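You operate a simulated robot arm through the tools that you are given. There is no shell and no other tool.

You run a simulated robot arm. Do the job below in one go: nothing can be reset, and whatever is moved stays where it is left.

Task
Put things in order on the top of the fit-out bench. At the end: the pink pad stands where the yellow wiping pad stood; the yellow wiping pad stands where the teal box of clips stood; the teal box of clips stands on top of the orange sanding block; the green jack pad stands where the pink pad stood; whatever was shut is shut again. Leave all else as you found it, and nothing knocked over.

Only the result counts: the job must be done as asked and must still hold three seconds after the hand-in. Knocking over, shifting, dropping, spilling or breaking anything else fails it.

Robot
A 7-joint arm with a two-finger parallel gripper, fixed in place. Base frame: the origin is at the foot of the arm, x ahead of it, y to its left, z up; the work surface is at about z = 0. Readings come in cm, degrees, newtons and seconds.
With the tool pointing down near the work surface it reaches from about 22 to 58 cm from the base axis. Its first joint turns from -66.0 to 66.0 degrees. Payload 2.5 kg.
The TCP is the grasp point between the finger pads, 2.3 cm short of the fingertips. In the tool frame z runs along the fingers and y along their closing line. Largest opening 9.4 cm; finger width 3.8, thickness 1; the body of the gripper, 5.4 by 9.6 cm, starts 3.9 cm behind the TCP.
Orientation is that of the tool frame in the base frame, as a unit quaternion [x, y, z, w]. With the fingers straight down and closing along the base's y, the tool's x points along the base's -x, its y along +y and its z along -z.

Tools
- The arm moves only by the tool jog_arm. Its arguments are lists of equal length, an entry for each row: "travel": the shift along the base's x, y, z in cm, a list of three; "turn": the turn, a rotation vector about the base's x, y, z in degrees, a list of three; "jaw": the gripper command, from -1 (fully open) to 1 (shut), values between in proportion. In form: {"travel": [[x, y, z], ...], "turn": [[rx, ry, rz], ...], "jaw": [jaw, ...]}. A call has 1 to 20 rows; each row is the pose to reach, as a shift and turn from the pose commanded when the call began. Rows are played at 5 a second. More than 5 cm and 8.6 degrees between two rows, or a gripper value outside its range, and nothing of the call is played. A pose out of reach is approached as far as the arm can. The call stops where the force on the tool passes 40 N (or 10 N more than at its start, if that is more) or the arm is blocked; 0.2 s more then pass. The fingers move at their own pace (about 10.8 cm/s each) and stop on an object; they squeeze with about 41 N. The grip force told is the motor's: it shows also when the fingers shut on nothing. Time passes only in rows, and 0.2 s behind the last, so rows that repeat a pose let the fingers close. The reply holds the time, the measured pose of the TCP, the force on the tool along the base axes, the opening and the grip force, in the units named above and with some noise, with the torque about the TCP (base axes, N m) and any sound that the robot's microphone picked up.
- Cameras (640 x 400 px; columns grow to the right, rows downward): "scene" is fixed at [12.77, -42.26, 52.52]; the picture's right is [0.80, -0.60, 0.00], its down [-0.41, -0.55, -0.73] and it looks along [0.44, 0.58, -0.69] (base axes); focal length 253 px, centre (320, 200). "wrist" rides on the gripper at [8.6, 1.6, -7.5] in the tool frame; the picture's right is [-0.18, 0.98, 0.00], its down [-0.58, -0.11, -0.81] and it looks along [-0.79, -0.15, 0.59] (tool axes); focal length 243 px, centre (320, 200). There is no depth. A picture from a camera that has moved, and an enlarged one, comes with that camera's place and axes in the base frame and with its lens. The place of the scene camera against the robot may be out by one fixed shift of up to 1.8 cm in any direction.
- capture(camera): a new picture of that camera. No time passes.
- close_up(camera, box): a new picture of the part [left, top, right, bottom] of that camera's present view, enlarged. No time passes.
- job_done(): hands the job in; it is judged then, once.

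Places have to be worked out from the pictures, the camera data and where the tool is seen. Open the gripper and draw the arm clear of the work before you hand the job in, unless the task says otherwise.

The tools are called after "Emit:" as name(argument=value, ...) on one line, values as JSON. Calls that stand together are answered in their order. jog_arm: Moves the arm, as the interface text tells. Its arguments: {"type":"object","properties":{"travel":{"type":"array","items":{"type":"array","items":{"type":"number"}}},"turn":{"type":"array","items":{"type":"array","items":{"type":"number"}}},"jaw":{"type":"array","items":{"type":"number"}}},"required":["travel","turn","jaw"]} The other tools are called the same way: capture (camera) takes a picture; close_up (camera, box) takes an enlarged picture of a part of a camera's view; job_done () hands the job in.

At the start:

```text
clock: 0.0
position: [41.34, 15.98, 28.22]
tool_rot: [0.0, 1.0, 0.0, 0.0]
force: [1.0, -0.5, -0.1]
ft_torque: [0.04, -0.01, -0.01]
gripper_width: 9.42
finger_force: 0.1
```

scene: 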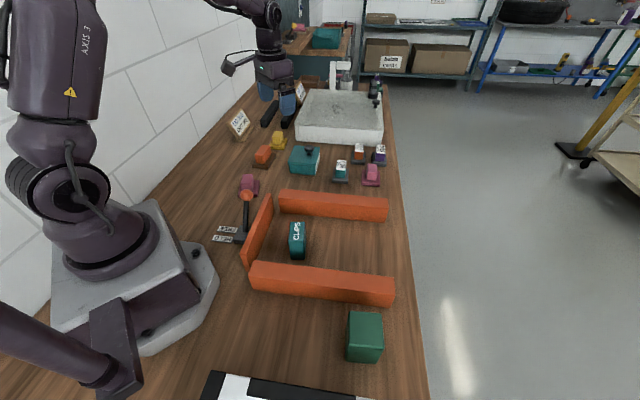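
wrist: 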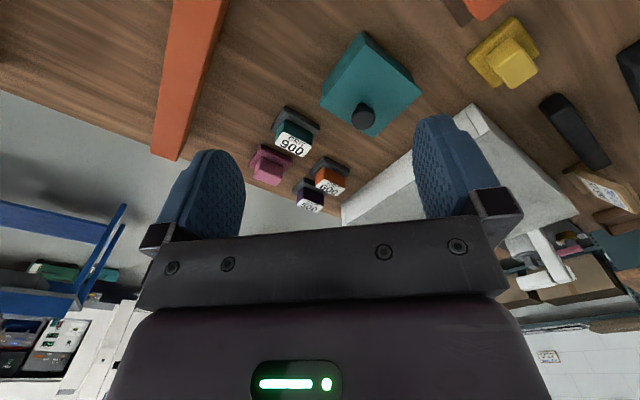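

I'll start by looking at the bench in enlarged pictures to identify all the objects.

Emit:
close_up(camera="scene", box=[220, 110, 420, 235])

Emit:
close_up(camera="scene", box=[200, 180, 440, 330])

Emit:
close_up(camera="scene", box=[200, 50, 440, 200])

Emit:
close_up(camera="scene", box=[180, 260, 440, 400])

Emit:
capture(camera="wrist")

```text
3.20 times, centred on (320, 172) of scene
camera zoom: at [12.77, -42.26, 52.52], right [0.8, -0.6, 0.0], down [-0.41, -0.55, -0.73], along [0.44, 0.58, -0.69], focal length 810 px, centre (320, 288)
```

zoom: 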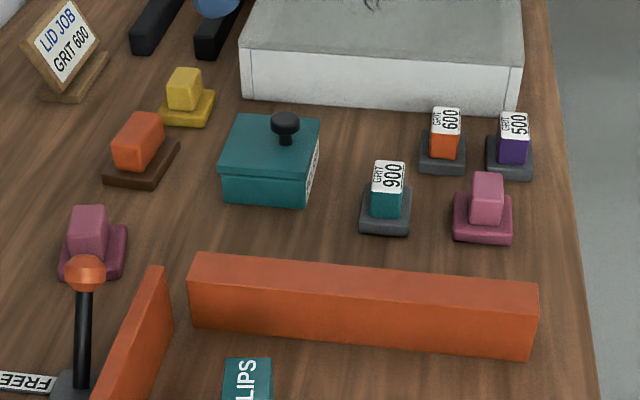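

```text
2.67 times, centred on (320, 255) of scene
camera zoom: at [12.77, -42.26, 52.52], right [0.8, -0.6, 0.0], down [-0.41, -0.55, -0.73], along [0.44, 0.58, -0.69], focal length 675 px, centre (320, 53)
```

zoom: 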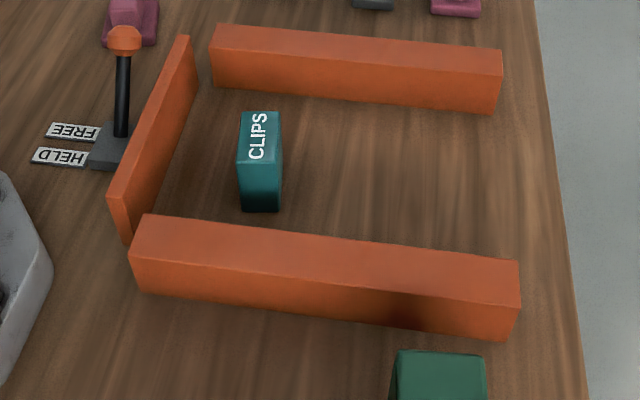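

```text
2.67 times, centred on (320, 125) of scene
camera zoom: at [12.77, -42.26, 52.52], right [0.8, -0.6, 0.0], down [-0.41, -0.55, -0.73], along [0.44, 0.58, -0.69], focal length 675 px, centre (320, 400)
```

zoom: 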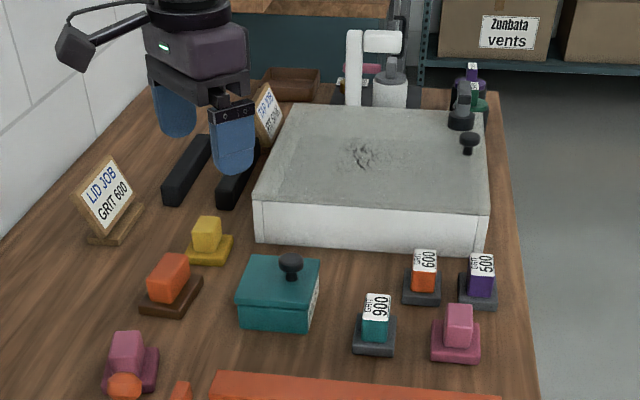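

```text
2.46 times, centred on (310, 330) of scene
camera zoom: at [12.77, -42.26, 52.52], right [0.8, -0.6, 0.0], down [-0.41, -0.55, -0.73], along [0.44, 0.58, -0.69], focal length 623 px, centre (345, -120)
```

zoom: 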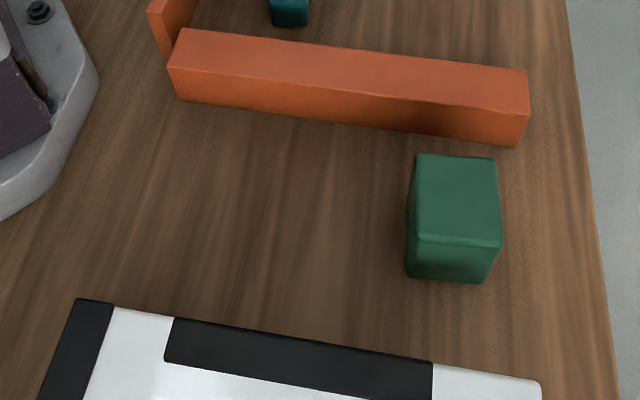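

```text
taken
camera wrist: at [32.66, 17.63, 35.75], right [0.18, 0.98, 0.0], down [0.58, -0.11, 0.81], along [0.79, -0.15, -0.59], focal length 243 px, centre (320, 200)
```

wrist: 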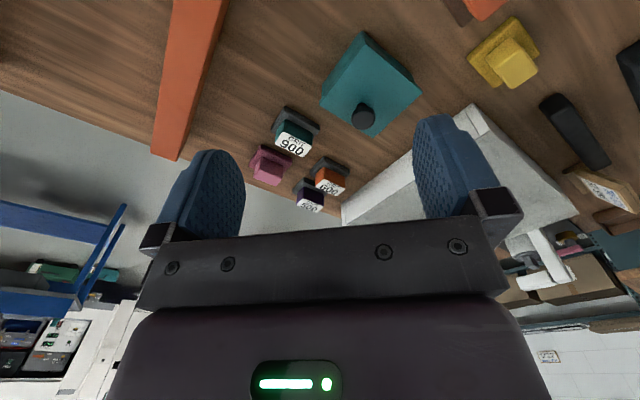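

The scene shows several candidates (two pink pads, two orange blocks, a lidded teal box, a HELD/FREE lever). I'll zoom in further on the details before moving.

Emit:
close_up(camera="scene", box=[270, 50, 400, 131])

Emit:
close_up(camera="scene", box=[205, 165, 285, 265])

Emit:
close_up(camera="scene", box=[320, 130, 400, 190])

Emit:
close_up(camera="scene", box=[225, 95, 325, 185])

Emit:
close_up(camera="wrist", box=[400, 0, 640, 150])

Emit:
close_up(camera="wrist", box=[230, 20, 430, 220])

```text
4.92 times, centred on (335, 90) of scene
camera zoom: at [12.77, -42.26, 52.52], right [0.8, -0.6, 0.0], down [-0.41, -0.55, -0.73], along [0.44, 0.58, -0.69], focal length 1246 px, centre (246, 739)
```

zoom: 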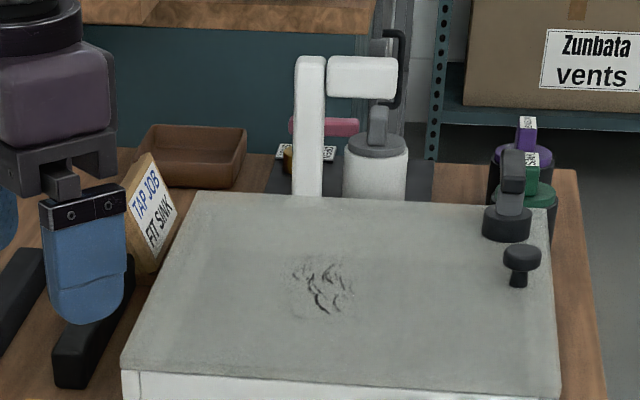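

```text
4.00 times, centred on (245, 215) of scene
camera zoom: at [12.77, -42.26, 52.52], right [0.8, -0.6, 0.0], down [-0.41, -0.55, -0.73], along [0.44, 0.58, -0.69], focal length 1013 px, centre (620, 140)
```

zoom: 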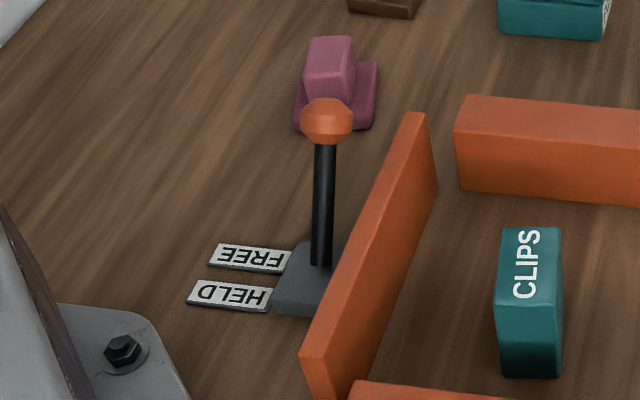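

```text
6.67 times, centred on (360, 160) of scene
camera zoom: at [12.77, -42.26, 52.52], right [0.8, -0.6, 0.0], down [-0.41, -0.55, -0.73], along [0.44, 0.58, -0.69], focal length 1688 px, centre (53, 467)
```

zoom: 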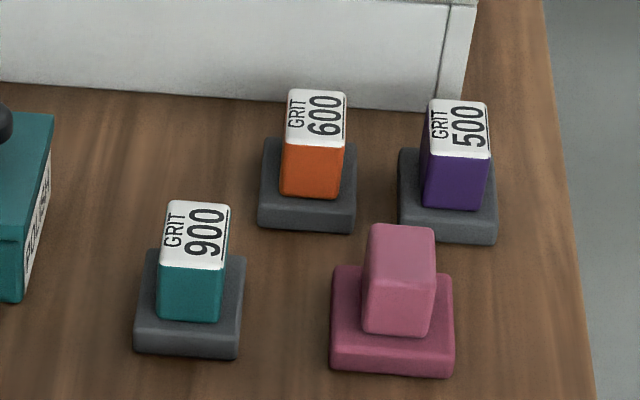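

```text
4.44 times, centred on (275, 140) of scene
camera zoom: at [12.77, -42.26, 52.52], right [0.8, -0.6, 0.0], down [-0.41, -0.55, -0.73], along [0.44, 0.58, -0.69], focal length 1125 px, centre (520, 467)
```

zoom: 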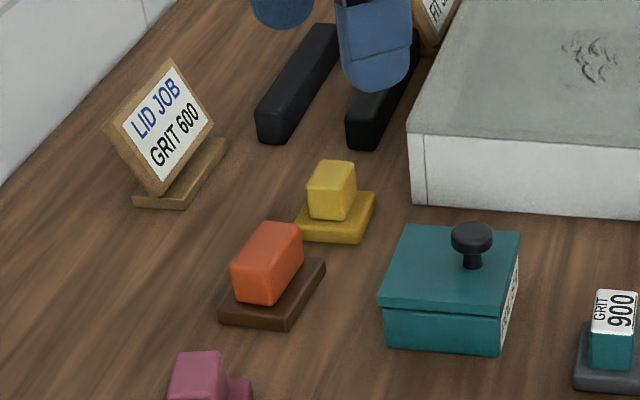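

```text
2.67 times, centred on (520, 75) of wrist
camera zoom: at [32.66, 17.63, 35.75], right [0.18, 0.98, 0.0], down [0.58, -0.11, 0.81], along [0.79, -0.15, -0.59], focal length 647 px, centre (-213, 533)
```

zoom: 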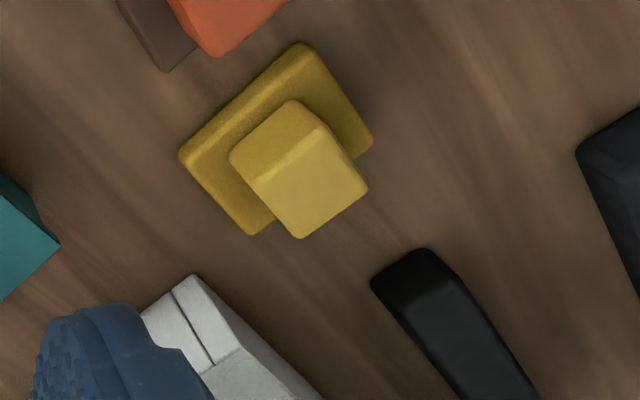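

```text
2.00 times, centred on (330, 120) of wrist
camera zoom: at [32.66, 17.63, 35.75], right [0.18, 0.98, 0.0], down [0.58, -0.11, 0.81], along [0.79, -0.15, -0.59], focal length 485 px, centre (300, 360)
```

zoom: 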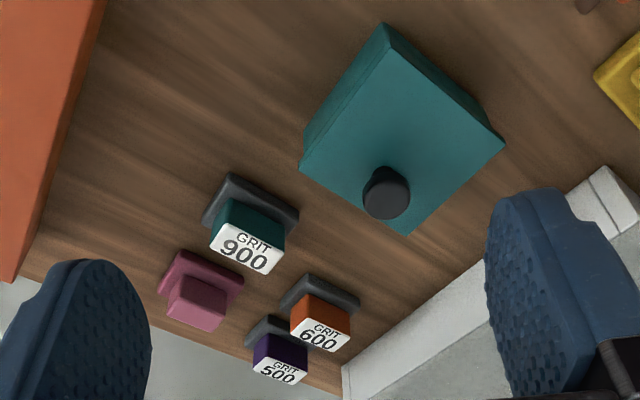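

Everything is roughly located: clips box near (31,-9), left pink pad near (32,20), brown-based orange block near (43,31), yellow pad near (51,38), and another pink pad near (64,-1). I'll pull back and turn the wrist camera to get a closer look at the left-hand group.

Emit:
jog_arm(travel=[[-3, 0, 1], [-6, 0, 2], [-9, 0, 3], [-12, 0, 4], [-14, 0, 5], [-16, 0, 5]], turn=[[0, 0, 7], [0, 0, 14], [0, 0, 21], [0, 0, 28], [0, 0, 35], [0, 0, 40]], jaw=[-1, -1, -1, -1, -1, -1])

Emit:
capture(camera="wrist")

Emit:
capture(camera="scene")

```text
clock: 1.4
position: [25.23, 16.15, 33.33]
tool_rot: [-0.343, 0.939, 0.0, 0.0]
force: [-0.3, -0.6, -0.1]
ft_torque: [-0.01, 0.06, -0.02]
gripper_width: 9.41
finger_force: 0.1
```

```text
taken
camera wrist: at [17.53, 11.8, 40.94], right [-0.49, 0.87, 0.0], down [0.52, 0.29, 0.81], along [0.7, 0.4, -0.59], focal length 243 px, centre (320, 200)
```

wrist: 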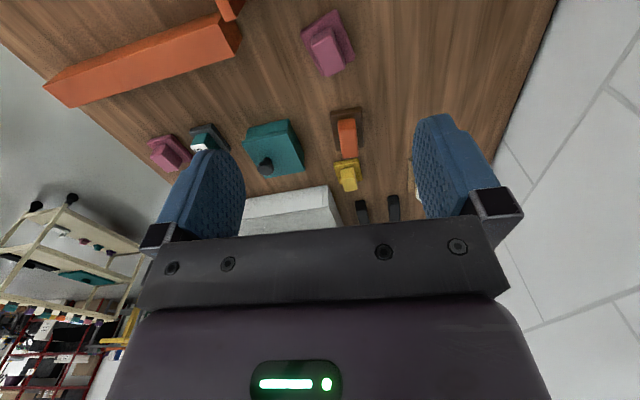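

```text
taken
```

scene: 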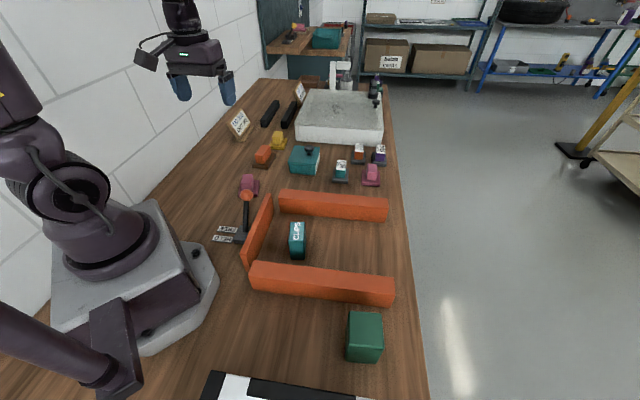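

I'll zoom into this view to compare the two pink pads and look at the orange block and the yellow pad.

Emit:
close_up(camera="wrist", box=[240, 0, 440, 125])

Emit:
close_up(camera="wrist", box=[130, 90, 430, 230])

Emit:
close_up(camera="scene", box=[225, 70, 305, 170])

Emit:
close_up(camera="scene", box=[270, 135, 350, 185])

```text
3.20 times, centred on (340, 62) of wrist
camera zoom: at [17.53, 11.8, 40.94], right [-0.49, 0.87, 0.0], down [0.52, 0.29, 0.81], along [0.7, 0.4, -0.59], focal length 776 px, centre (256, 640)
```

zoom: 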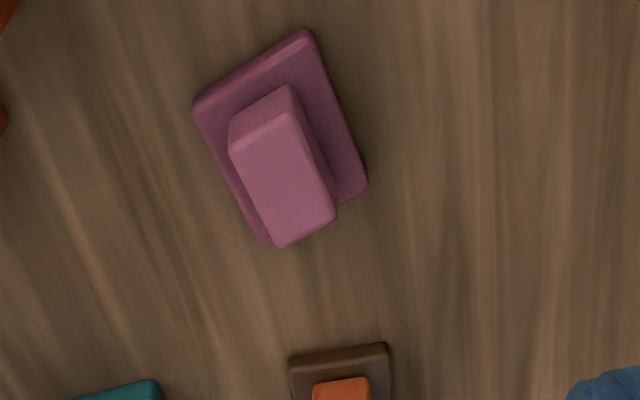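

```text
2.13 times, centred on (280, 160) of wrist
camera zoom: at [17.53, 11.8, 40.94], right [-0.49, 0.87, 0.0], down [0.52, 0.29, 0.81], along [0.7, 0.4, -0.59], focal length 518 px, centre (405, 285)
```

zoom: 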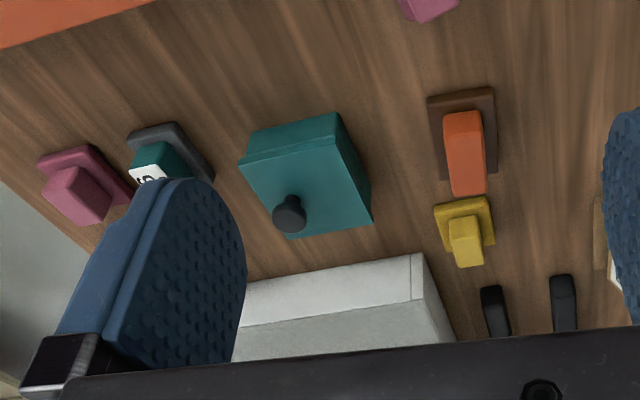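

```text
4.00 times, centred on (265, 120) of scene
camera zoom: at [12.77, -42.26, 52.52], right [0.8, -0.6, 0.0], down [-0.41, -0.55, -0.73], along [0.44, 0.58, -0.69], focal length 1013 px, centre (540, 520)
```

zoom: 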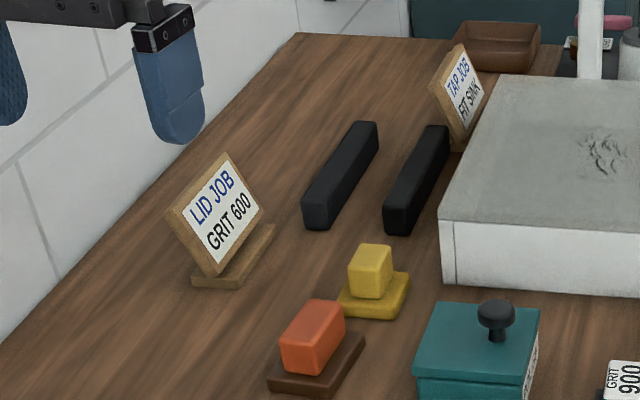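

```text
8.00 times, centred on (310, 160) of scene
camera zoom: at [12.77, -42.26, 52.52], right [0.8, -0.6, 0.0], down [-0.41, -0.55, -0.73], along [0.44, 0.58, -0.69], focal length 2025 px, centre (400, 520)
```

zoom: 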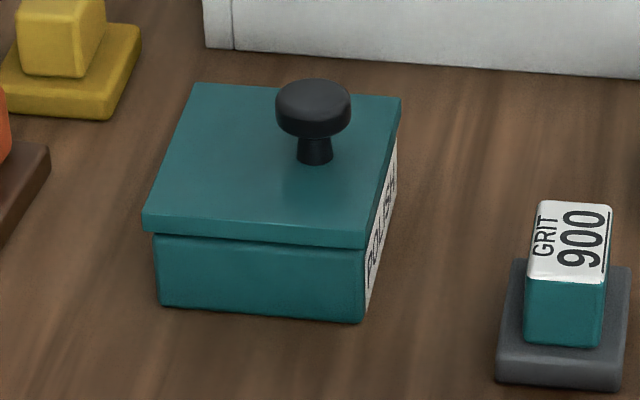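

Both pink pads look alike in shape, but the left one is well inside reach. Next I'll swing the wrist camera toward the lever, the fence and the clips box.

Emit:
jog_arm(travel=[[-0.3, 0, 0], [-0.6, 0, 0], [-0.9, 0, 0], [-1.2, 0, 0], [-1.5, 0, 0], [-1.8, 0, 0], [-2, 0, 0], [-2.4, 0, 0], [-2.7, 0, 0], [-3, 0, 0], [-3, 0, 0], [-3, 0, 0]], turn=[[0, 0, -8], [0, 0, -16], [0, 0, -24], [0, 0, -32], [0, 0, -40], [0, 0, -48], [0, 0, -56], [0, 0, -64], [0, 0, -72], [0, 0, -80], [0, 0, -85], [0, 0, -90]], jaw=[-1, -1, -1, -1, -1, -1, -1, -1, -1, -1, -1, -1])

Emit:
capture(camera="wrist")

```text
clock: 4.0
position: [22.31, 15.9, 33.07]
tool_rot: [0.424, 0.906, 0.0, 0.0]
force: [0.0, 0.7, -0.1]
ft_torque: [0.0, 0.0, 0.0]
gripper_width: 9.4
finger_force: 0.0
```

```text
taken
camera wrist: at [17.95, 23.71, 40.73], right [0.87, 0.49, 0.0], down [0.29, -0.52, 0.81], along [0.39, -0.7, -0.59], focal length 243 px, centre (320, 200)
```

wrist: 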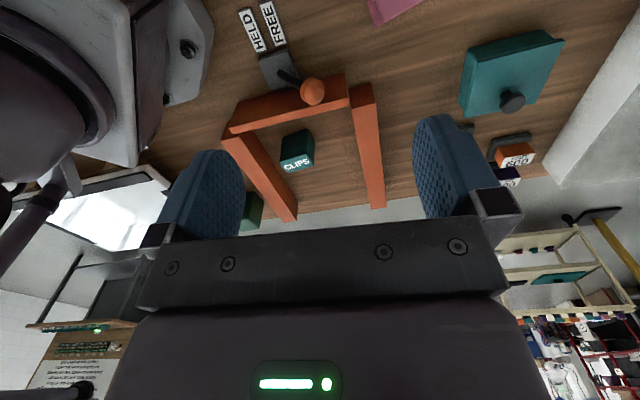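

Emit:
close_up(camera="wrist", box=[200, 0, 400, 125])

Emit:
close_up(camera="wrist", box=[200, 70, 420, 230])

Emit:
close_up(camera="wrist", box=[440, 10, 600, 200])

```text
3.20 times, centred on (300, 62) of wrist
camera zoom: at [17.95, 23.71, 40.73], right [0.87, 0.49, 0.0], down [0.29, -0.52, 0.81], along [0.39, -0.7, -0.59], focal length 776 px, centre (384, 640)
```

zoom: 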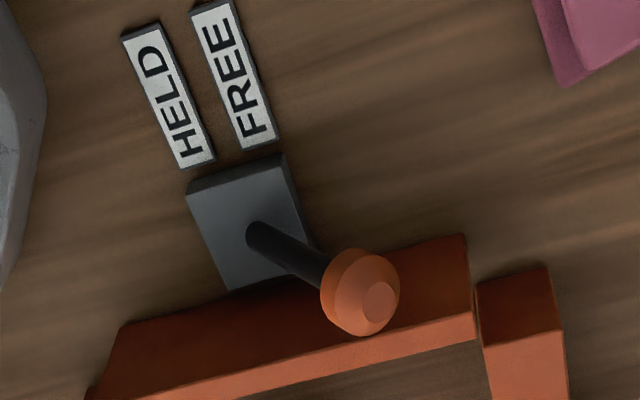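

```text
2.50 times, centred on (310, 150) of wrist
camera zoom: at [17.95, 23.71, 40.73], right [0.87, 0.49, 0.0], down [0.29, -0.52, 0.81], along [0.39, -0.7, -0.59], focal length 606 px, centre (345, 325)
```

zoom: 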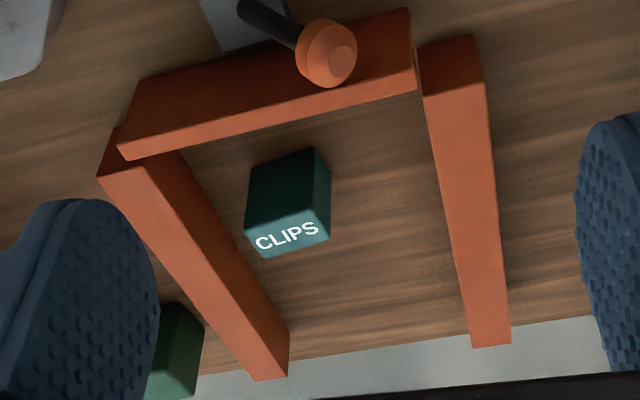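

```text
2.11 times, centred on (520, 105) of wrist
camera zoom: at [17.95, 23.71, 40.73], right [0.87, 0.49, 0.0], down [0.29, -0.52, 0.81], along [0.39, -0.7, -0.59], focal length 511 px, centre (-101, 400)
```

zoom: 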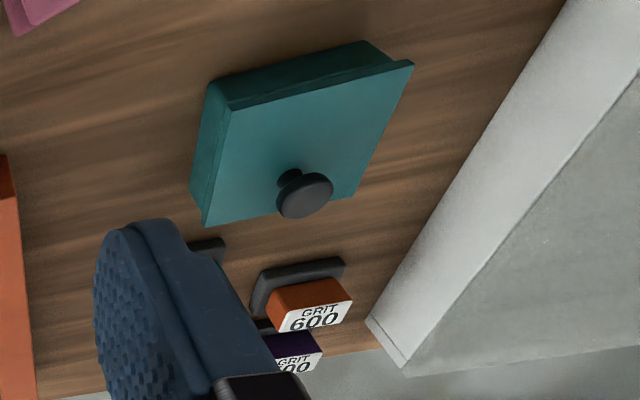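

The lever leans toward FREE, so nothing is clamped there. Now I'll compare the two pink pads and the two orange blocks side by side at the same zoom.

Emit:
close_up(camera="scene", box=[232, 165, 272, 205])

Emit:
close_up(camera="scene", box=[351, 155, 391, 195])

Emit:
close_up(camera="scene", box=[243, 135, 283, 175])

Emit:
close_up(camera="scene", box=[258, 120, 298, 160])

Emit:
close_up(camera="scene", box=[335, 300, 395, 370])

```text
10.00 times, centred on (252, 185) of scene
camera zoom: at [12.77, -42.26, 52.52], right [0.8, -0.6, 0.0], down [-0.41, -0.55, -0.73], along [0.44, 0.58, -0.69], focal length 2532 px, centre (1000, 350)
```

zoom: 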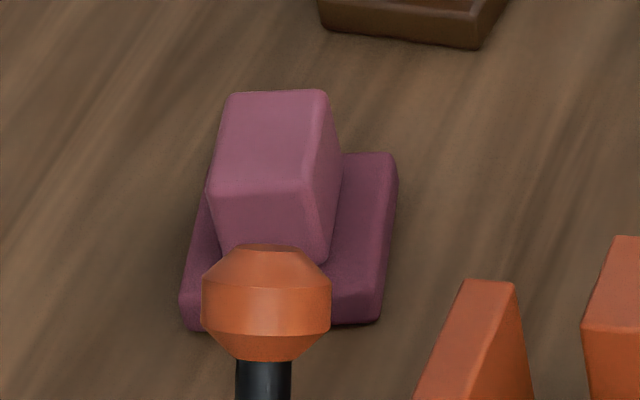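

```text
10.00 times, centred on (371, 175) of scene
camera zoom: at [12.77, -42.26, 52.52], right [0.8, -0.6, 0.0], down [-0.41, -0.55, -0.73], along [0.44, 0.58, -0.69], focal length 2532 px, centre (-190, 450)
```

zoom: 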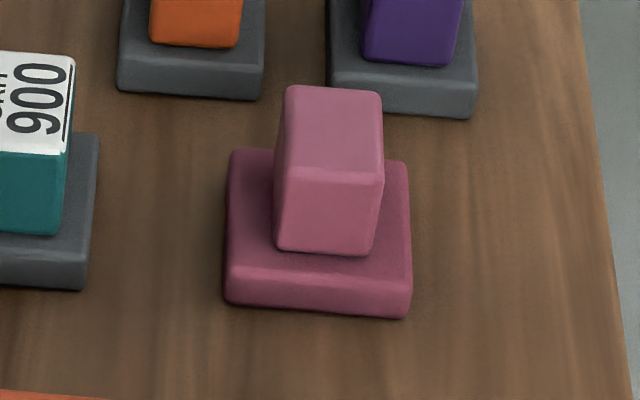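

```text
10.00 times, centred on (263, 155) of scene
camera zoom: at [12.77, -42.26, 52.52], right [0.8, -0.6, 0.0], down [-0.41, -0.55, -0.73], along [0.44, 0.58, -0.69], focal length 2532 px, centre (890, 650)
```

zoom: 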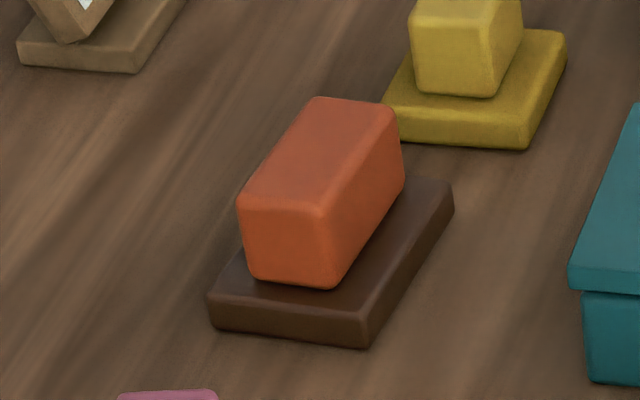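

```text
10.00 times, centred on (278, 140) of scene
camera zoom: at [12.77, -42.26, 52.52], right [0.8, -0.6, 0.0], down [-0.41, -0.55, -0.73], along [0.44, 0.58, -0.69], focal length 2532 px, centre (740, 800)
```

zoom: 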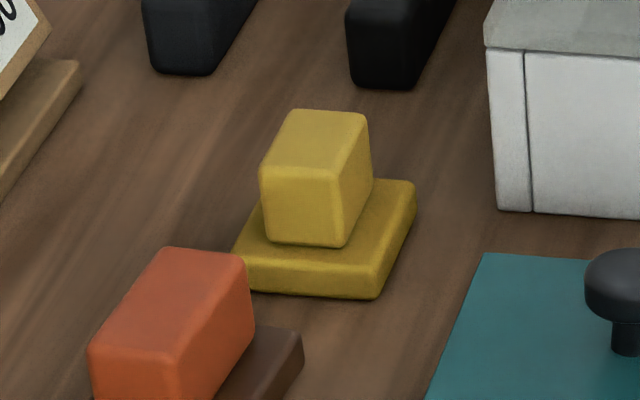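

```text
5.71 times, centred on (365, 335) of scene
camera zoom: at [12.77, -42.26, 52.52], right [0.8, -0.6, 0.0], down [-0.41, -0.55, -0.73], along [0.44, 0.58, -0.69], focal length 1447 px, centre (63, -571)
```

zoom: 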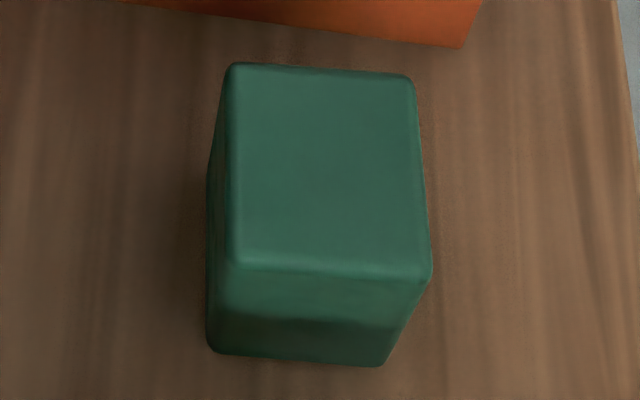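

The two pink pads look the same apart from lighting, so I need to know what the arm can physically reach. I'll move up over the orange block and yellow pad with the tool yawed toward them, staying high.

Emit:
jog_arm(travel=[[2, 1.5, 0], [4, 3, 0], [6, 4.5, 0], [8, 6, -1], [10, 7.5, -2], [12, 9, -3], [14, 10.5, -4], [16, 12, -5], [18, 13.5, -6], [20, 15, -7], [22, 17, -8], [23.7, 19.1, -8]], turn=[[0, 0, 8], [0, 0, 16], [0, 0, 24], [0, 0, 32], [0, 0, 40], [0, 0, 48], [0, 0, 56], [0, 0, 64], [0, 0, 72], [0, 0, 80], [0, 0, 85], [0, 0, 90]], jaw=[-1, -1, -1, -1, -1, -1, -1, -1, -1, -1, -1, -1])

Emit:
capture(camera="wrist")

Emit:
capture(camera="scene")

```text
clock: 6.6
position: [45.83, 35.18, 25.3]
tool_rot: [-0.344, 0.939, -0.001, -0.001]
force: [0.7, 0.2, 0.8]
ft_torque: [-0.01, 0.03, 0.0]
gripper_width: 9.4
finger_force: 0.0
```

```text
taken
camera wrist: at [38.19, 30.86, 32.9], right [-0.49, 0.87, 0.0], down [0.52, 0.29, 0.81], along [0.7, 0.4, -0.59], focal length 243 px, centre (320, 200)
```

wrist: 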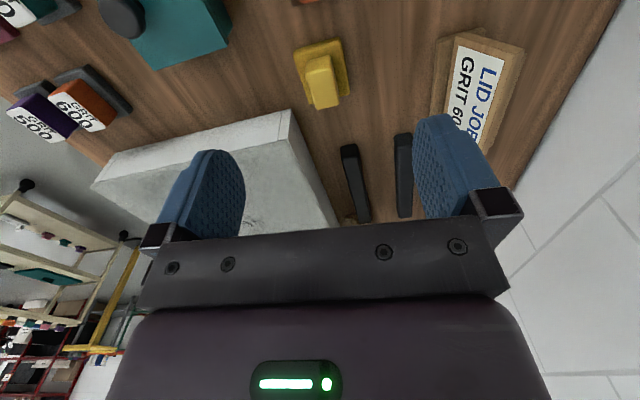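

```text
taken
```

scene: 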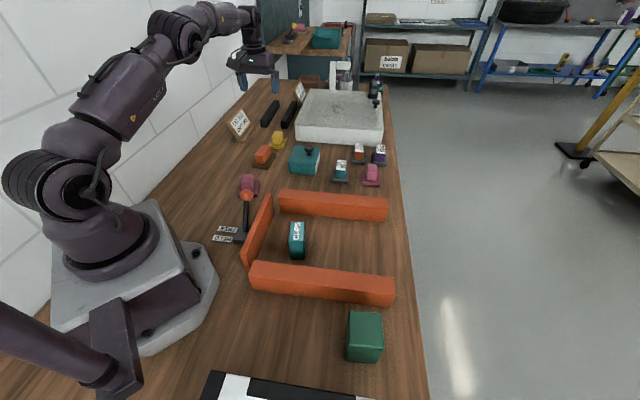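

The arm reaches r≈58 at z=25 with room left. I'll zoom into this view to measure the yellow pad precisely.

Emit:
close_up(camera="wrist", box=[250, 0, 410, 120])

Emit:
close_up(camera="wrist", box=[0, 0, 240, 150])

```text
3.33 times, centred on (330, 60) of wrist
camera zoom: at [38.19, 30.86, 32.9], right [-0.49, 0.87, 0.0], down [0.52, 0.29, 0.81], along [0.7, 0.4, -0.59], focal length 809 px, centre (287, 667)
```

zoom: 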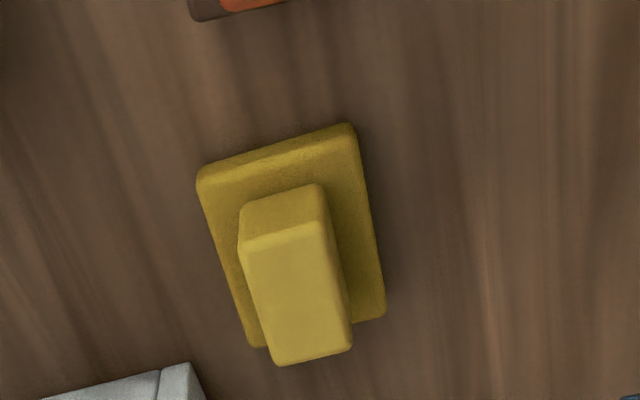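

```text
2.67 times, centred on (120, 75) of wrist
camera zoom: at [38.19, 30.86, 32.9], right [-0.49, 0.87, 0.0], down [0.52, 0.29, 0.81], along [0.7, 0.4, -0.59], focal length 647 px, centre (853, 533)
```

zoom: 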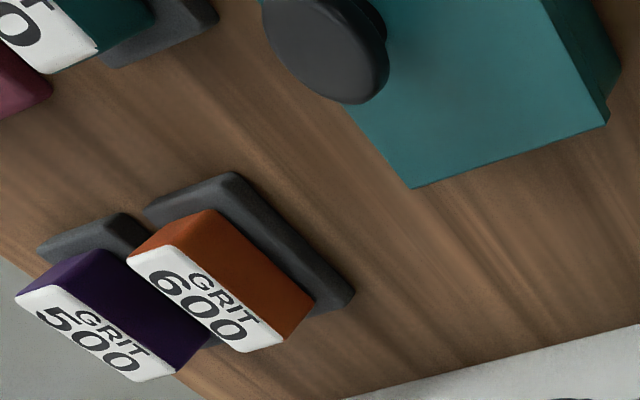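

The yellow pad measures to be centred at about (51.9, 39.1), long axis at 45°, base about 5.7×7.2 cm, and its handle about 3.2×4.6 cm up to z≈4.8. I'll test whether the arm can get above it with the tool straight down, staying well clear in height.

Emit:
jog_arm(travel=[[2, 1.3, -1], [4, 2.6, -2], [5.9, 3.9, -3], [5.9, 3.9, -5], [5.9, 3.9, -7]], turn=[[0, 0, 2], [0, 0, 4], [0, 0, 5], [0, 0, 5], [0, 0, 5]], jaw=[-1, -1, -1, -1, -1])

Emit:
capture(camera="scene")

Emit:
capture(camera="wrist")

```text
clock: 7.8
position: [48.2, 35.64, 19.8]
tool_rot: [-0.383, 0.924, 0.001, 0.001]
force: [0.0, 0.9, -0.3]
ft_torque: [-0.01, 0.01, -0.03]
gripper_width: 9.4
finger_force: 0.0
out of reach, approached as far as the arm can: row 1, 2, 3, 4, 5
```

```text
taken
```

scene: 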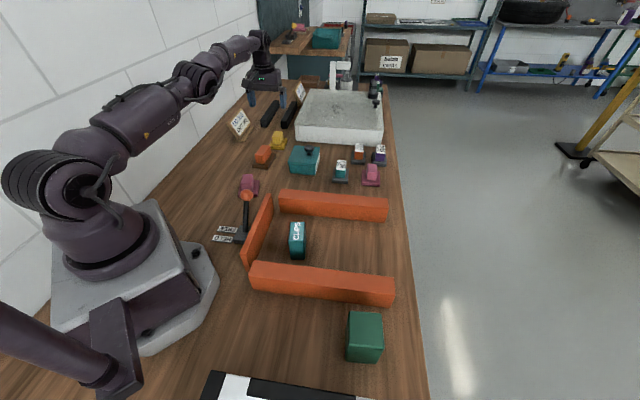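

```text
taken
camera wrist: at [40.94, 30.82, 27.28], right [-0.56, 0.83, 0.0], down [0.49, 0.33, 0.81], along [0.67, 0.46, -0.59], focal length 243 px, centre (320, 200)
```

wrist: 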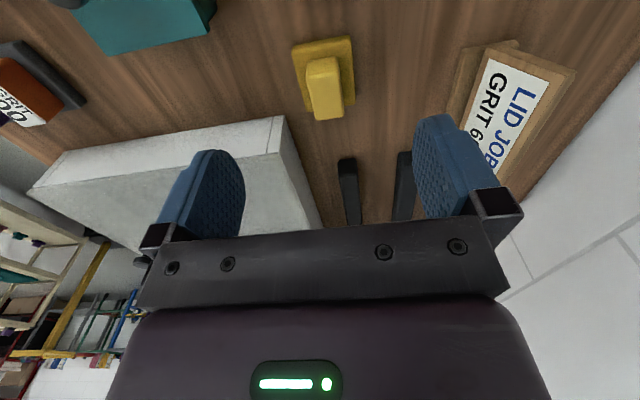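

Straight down, the arm tops out at r≈60, so the yellow pad (r≈65) will need a tilted tool. Before deciding which pink pad is meant, I'll raise and swing over to look closely at the right-hand group.

Emit:
jog_arm(travel=[[-2, -3, 2], [-4, -7, 4], [-6, -11, 6], [-7, -15, 8], [-8, -19, 8], [-9, -23, 8], [-9, -27, 8], [-9, -31, 8], [-9, -35, 8]], turn=[[0, 0, -5], [0, 0, -10], [0, 0, -15], [0, 0, -20], [0, 0, -25], [0, 0, -30], [0, 0, -35], [0, 0, -40], [0, 0, -45]], jaw=[-1, -1, -1, -1, -1, -1, -1, -1, -1])

Emit:
capture(camera="wrist")

```text
clock: 9.8
position: [39.04, 1.12, 27.53]
tool_rot: [-0.001, 1.0, -0.001, 0.001]
force: [-0.1, 0.0, 0.9]
ft_torque: [0.02, 0.01, -0.05]
gripper_width: 9.39
finger_force: 0.0
```

```text
taken
camera wrist: at [30.41, 2.73, 35.31], right [0.18, 0.98, 0.0], down [0.58, -0.11, 0.81], along [0.79, -0.15, -0.59], focal length 243 px, centre (320, 200)
```

wrist: 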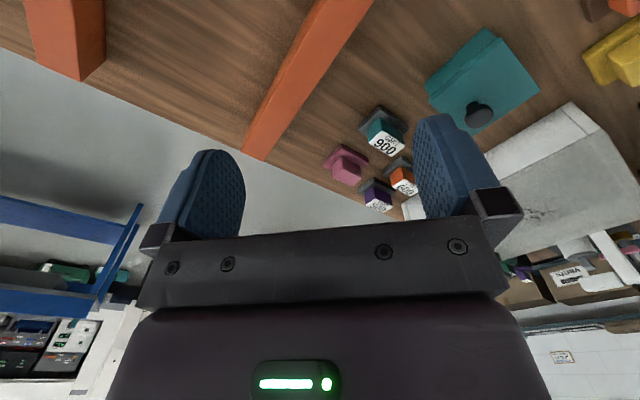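

Emit:
close_up(camera="wrist", box=[310, 90, 430, 215])

Emit:
close_up(camera="wrist", box=[400, 10, 560, 140])

```text
3.20 times, centred on (370, 152) of wrist
camera zoom: at [30.41, 2.73, 35.31], right [0.18, 0.98, 0.0], down [0.58, -0.11, 0.81], along [0.79, -0.15, -0.59], focal length 776 px, centre (160, 352)
```

zoom: 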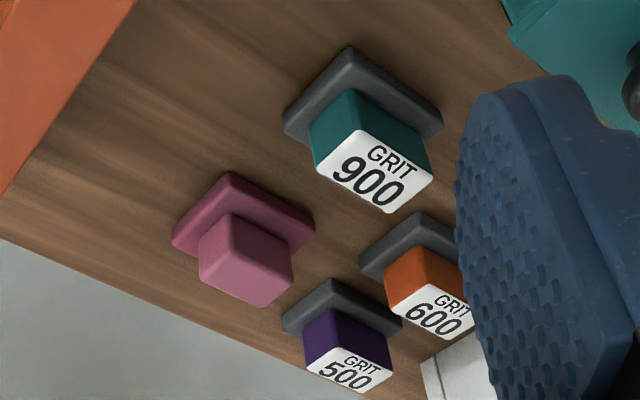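

```text
3.08 times, centred on (480, 75) of wrist
camera zoom: at [30.41, 2.73, 35.31], right [0.18, 0.98, 0.0], down [0.58, -0.11, 0.81], along [0.79, -0.15, -0.59], focal length 746 px, centre (-172, 585)
```

zoom: 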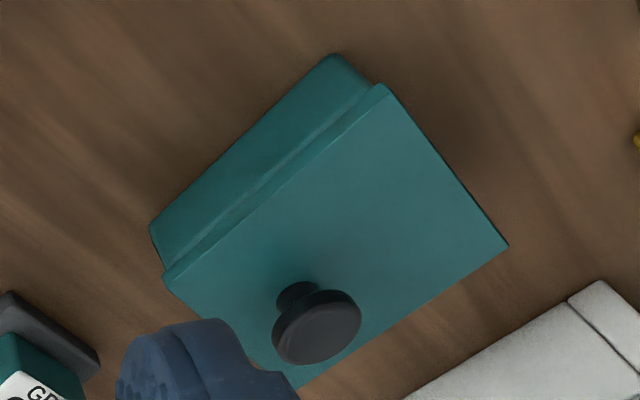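

The right-hand group is three labelled GRIT blocks and a pink pad at about (65.7, 1.5). I'd like to read the label on the lidded teal box, which faces the aisle, so I'll turn the wrist camera to look back at it from that side.

Emit:
jog_arm(travel=[[0.5, 0, 0.5], [1, 0, 1], [1.5, 0, 1], [2, 0, 1], [2.5, 0, 1], [3, 0, 1], [3.5, 0, 1], [4, 0, 1], [4.5, 0, 1], [5, 0, 1], [5.5, 0, 0], [6, 0, -1], [6, 0, -2], [6, 0, -3], [6, 0, -4], [6, 0, -5]], turn=[[0, 0, 8], [0, 0, 16], [0, 0, 24], [0, 0, 32], [0, 0, 40], [0, 0, 48], [0, 0, 56], [0, 0, 64], [0, 0, 72], [0, 0, 80], [0, 0, 88], [0, 0, 96], [0, 0, 104], [0, 0, 112], [0, 0, 118], [0, 0, 122]], jaw=[-1, -1, -1, -1, -1, -1, -1, -1, -1, -1, -1, -1, -1, -1, -1, -1])

Emit:
capture(camera="wrist")

Emit:
capture(camera="scene")

```text
clock: 13.2
position: [44.97, 1.2, 22.55]
tool_rot: [0.875, -0.484, 0.0, 0.0]
force: [0.5, -0.1, -0.2]
ft_torque: [0.0, 0.01, -0.01]
gripper_width: 9.42
finger_force: 0.0
```

```text
taken
camera wrist: at [48.26, -6.94, 30.17], right [-0.93, -0.37, 0.0], down [-0.22, 0.55, 0.81], along [-0.3, 0.75, -0.59], focal length 243 px, centre (320, 200)
```

wrist: 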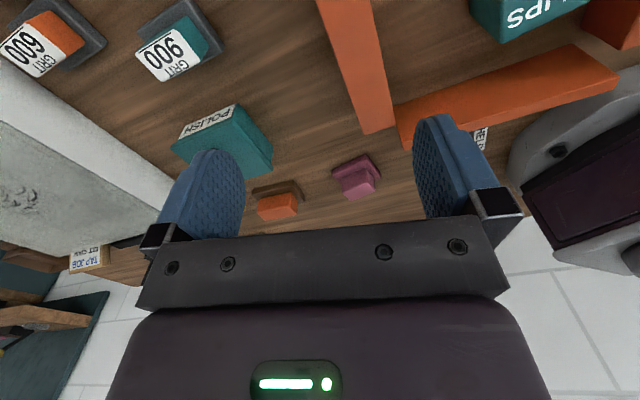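

```text
taken
```

scene: 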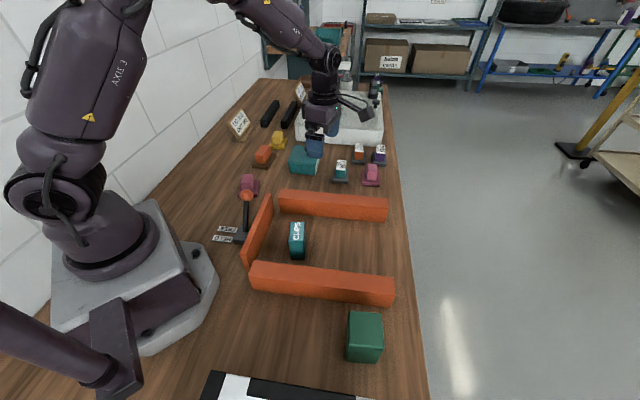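

The lidded box is labelled POLISH, so it's not the clips box. I'll zoom here on the left pink pad and the orange block from this other side.

Emit:
close_up(camera="wrist", box=[160, 90, 400, 230])

Emit:
close_up(camera="wrist", box=[0, 0, 240, 150])

Emit:
close_up(camera="wrist", box=[400, 0, 640, 150])

```text
2.67 times, centred on (280, 160) of wrist
camera zoom: at [48.26, -6.94, 30.17], right [-0.93, -0.37, 0.0], down [-0.22, 0.55, 0.81], along [-0.3, 0.75, -0.59], focal length 647 px, centre (427, 307)
```

zoom: 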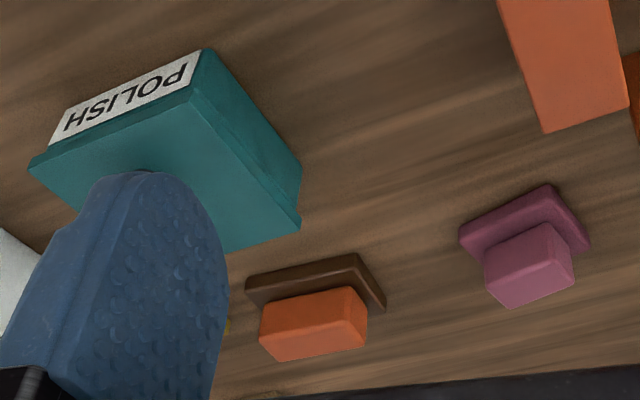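

```text
2.67 times, centred on (120, 75) of wrist
camera zoom: at [48.26, -6.94, 30.17], right [-0.93, -0.37, 0.0], down [-0.22, 0.55, 0.81], along [-0.3, 0.75, -0.59], focal length 647 px, centre (853, 533)
```

zoom: 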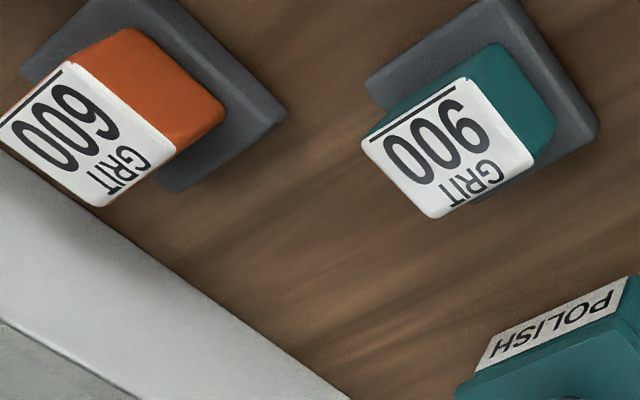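

```text
2.67 times, centred on (520, 75) of wrist
camera zoom: at [48.26, -6.94, 30.17], right [-0.93, -0.37, 0.0], down [-0.22, 0.55, 0.81], along [-0.3, 0.75, -0.59], focal length 647 px, centre (-213, 533)
```

zoom: 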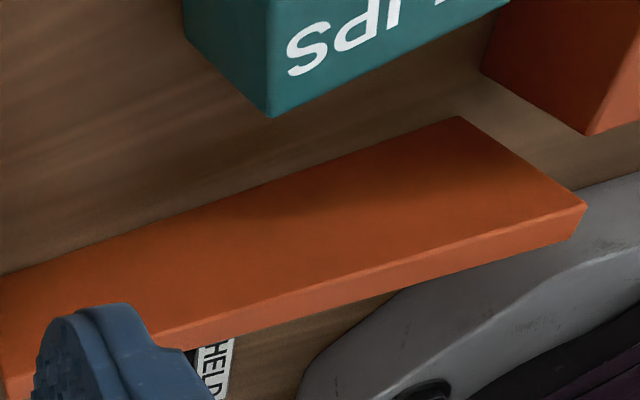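

Zooming the background might show how these object sets are used elsewhere, which would help decide which pink pad and orange block are meant.

Emit:
close_up(camera="scene", box=[255, 0, 415, 100])

Emit:
close_up(camera="scene", box=[235, 135, 395, 205])

```text
4.00 times, centred on (335, 50) of scene
camera zoom: at [12.77, -42.26, 52.52], right [0.8, -0.6, 0.0], down [-0.41, -0.55, -0.73], along [0.44, 0.58, -0.69], focal length 1013 px, centre (260, 800)
```

zoom: 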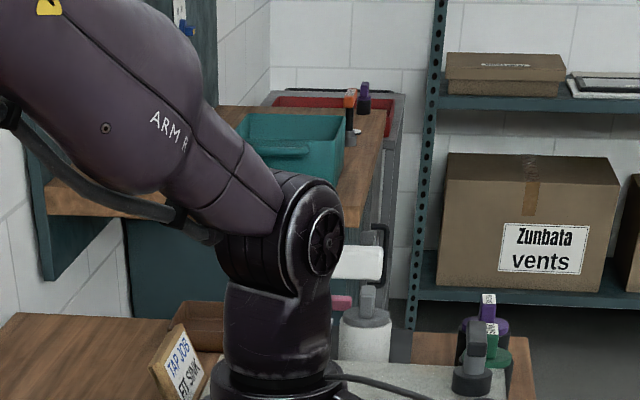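

```text
4.00 times, centred on (315, 170) of scene
camera zoom: at [12.77, -42.26, 52.52], right [0.8, -0.6, 0.0], down [-0.41, -0.55, -0.73], along [0.44, 0.58, -0.69], focal length 1013 px, centre (340, 320)
```

zoom: 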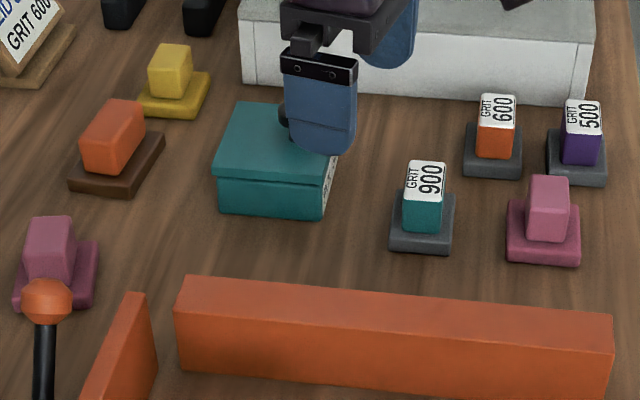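

The left pink pad looks a bit darker than the right one. I'll compare small colour patches of both handles and nearby wood to see whether that is lighting or a real colour difference.

Emit:
close_up(camera="scene", box=[244, 175, 250, 179])

Emit:
close_up(camera="scene", box=[369, 165, 375, 169])

Emit:
close_up(camera="scene", box=[260, 172, 272, 180])

Emit:
close_up(camera="scene", box=[348, 170, 360, 178])

Emit:
close_up(camera="scene", box=[258, 148, 270, 156])

Emit:
close_up(camera="scene", box=[353, 152, 365, 160])

```text
16.00 times, centred on (247, 177) of scene
camera zoom: at [12.77, -42.26, 52.52], right [0.8, -0.6, 0.0], down [-0.41, -0.55, -0.73], along [0.44, 0.58, -0.69], focal length 4051 px, centre (1488, 568)
```

zoom: 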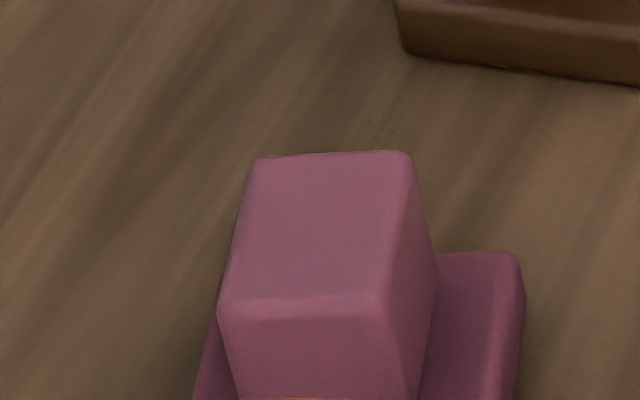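

```text
16.00 times, centred on (372, 167) of scene
camera zoom: at [12.77, -42.26, 52.52], right [0.8, -0.6, 0.0], down [-0.41, -0.55, -0.73], along [0.44, 0.58, -0.69], focal length 4051 px, centre (-512, 728)
```

zoom: 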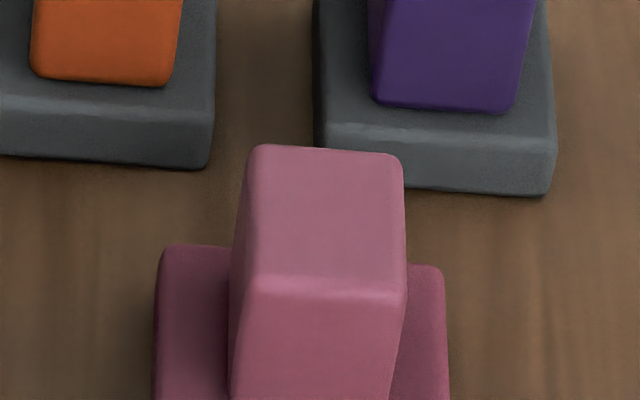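

```text
16.00 times, centred on (266, 176) of scene
camera zoom: at [12.77, -42.26, 52.52], right [0.8, -0.6, 0.0], down [-0.41, -0.55, -0.73], along [0.44, 0.58, -0.69], focal length 4051 px, centre (1184, 584)
```

zoom: 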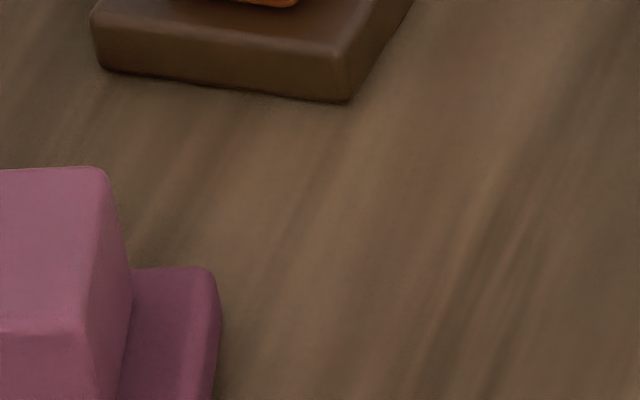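

```text
16.00 times, centred on (354, 174) of scene
camera zoom: at [12.77, -42.26, 52.52], right [0.8, -0.6, 0.0], down [-0.41, -0.55, -0.73], along [0.44, 0.58, -0.69], focal length 4051 px, centre (-224, 616)
```

zoom: 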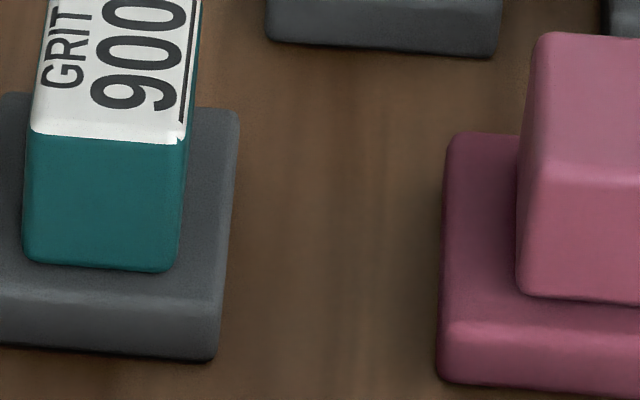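

```text
16.00 times, centred on (264, 152) of scene
camera zoom: at [12.77, -42.26, 52.52], right [0.8, -0.6, 0.0], down [-0.41, -0.55, -0.73], along [0.44, 0.58, -0.69], focal length 4051 px, centre (1216, 968)
```

zoom: 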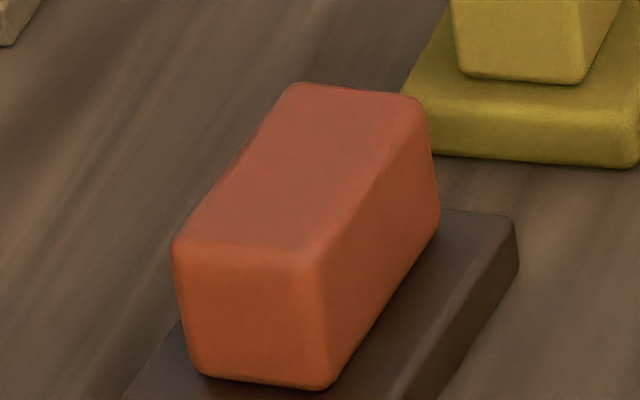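

```text
16.00 times, centred on (359, 156) of scene
camera zoom: at [12.77, -42.26, 52.52], right [0.8, -0.6, 0.0], down [-0.41, -0.55, -0.73], along [0.44, 0.58, -0.69], focal length 4051 px, centre (-304, 904)
```

zoom: 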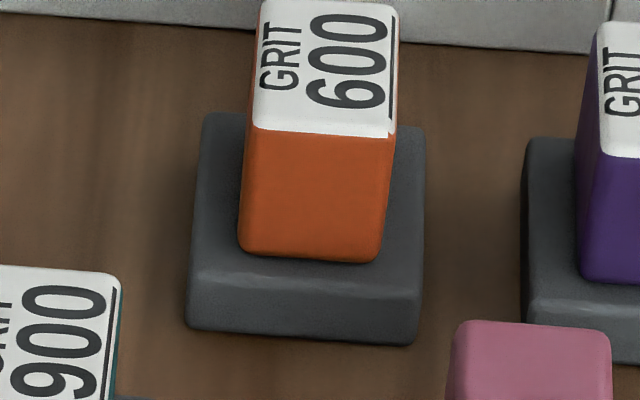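

The two pink pads can't really be separated by colour. The left pink pad stands in a loose row with the brown-soled orange block and the yellow pad (sand, polish and wipe tools), and it is in easy reach. The right one sits in a rack with the GRIT blocks, so I take the left pink pad and the brown-soled orange block as the ones meant.

Next I'll get a good look at the clips box from the aisle side.

Emit:
jog_arm(travel=[[-2.5, -3, 1], [-5, -6, 2], [-7.5, -9, 2.5], [-10, -12, 2.5], [-12, -15, 2.5], [-13.5, -18.2, 2.5], [-13.5, -18.2, 2.5]], turn=[[0, 0, -6], [0, 0, -12], [0, 0, -18], [0, 0, -24], [0, 0, -29], [0, 0, -32], [0, 0, -32]], jaw=[-1, -1, -1, -1, -1, -1, -1])

Emit:
capture(camera="wrist")

Emit:
close_up(camera="wrist", box=[230, 0, 430, 125])

```text
clock: 14.8
position: [31.22, -17.08, 24.91]
tool_rot: [-0.707, 0.708, 0.001, 0.0]
force: [-1.2, -0.1, 0.4]
ft_torque: [0.03, 0.01, -0.01]
gripper_width: 9.38
finger_force: 0.0
```

```text
taken
camera wrist: at [29.71, -25.7, 32.52], right [-0.98, 0.18, 0.0], down [0.11, 0.58, 0.81], along [0.15, 0.79, -0.59], focal length 243 px, centre (320, 200)
```

wrist: 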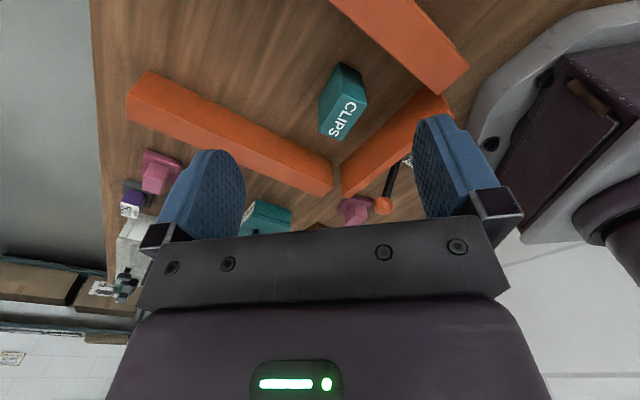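

```text
3.20 times, centred on (330, 62) of wrist
camera zoom: at [29.71, -25.7, 32.52], right [-0.98, 0.18, 0.0], down [0.11, 0.58, 0.81], along [0.15, 0.79, -0.59], focal length 776 px, centre (288, 640)
```

zoom: 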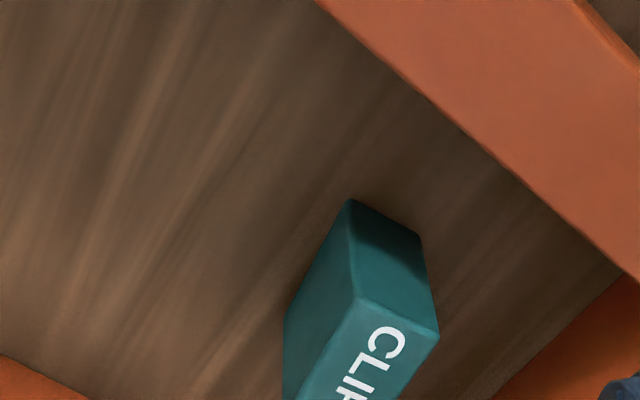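

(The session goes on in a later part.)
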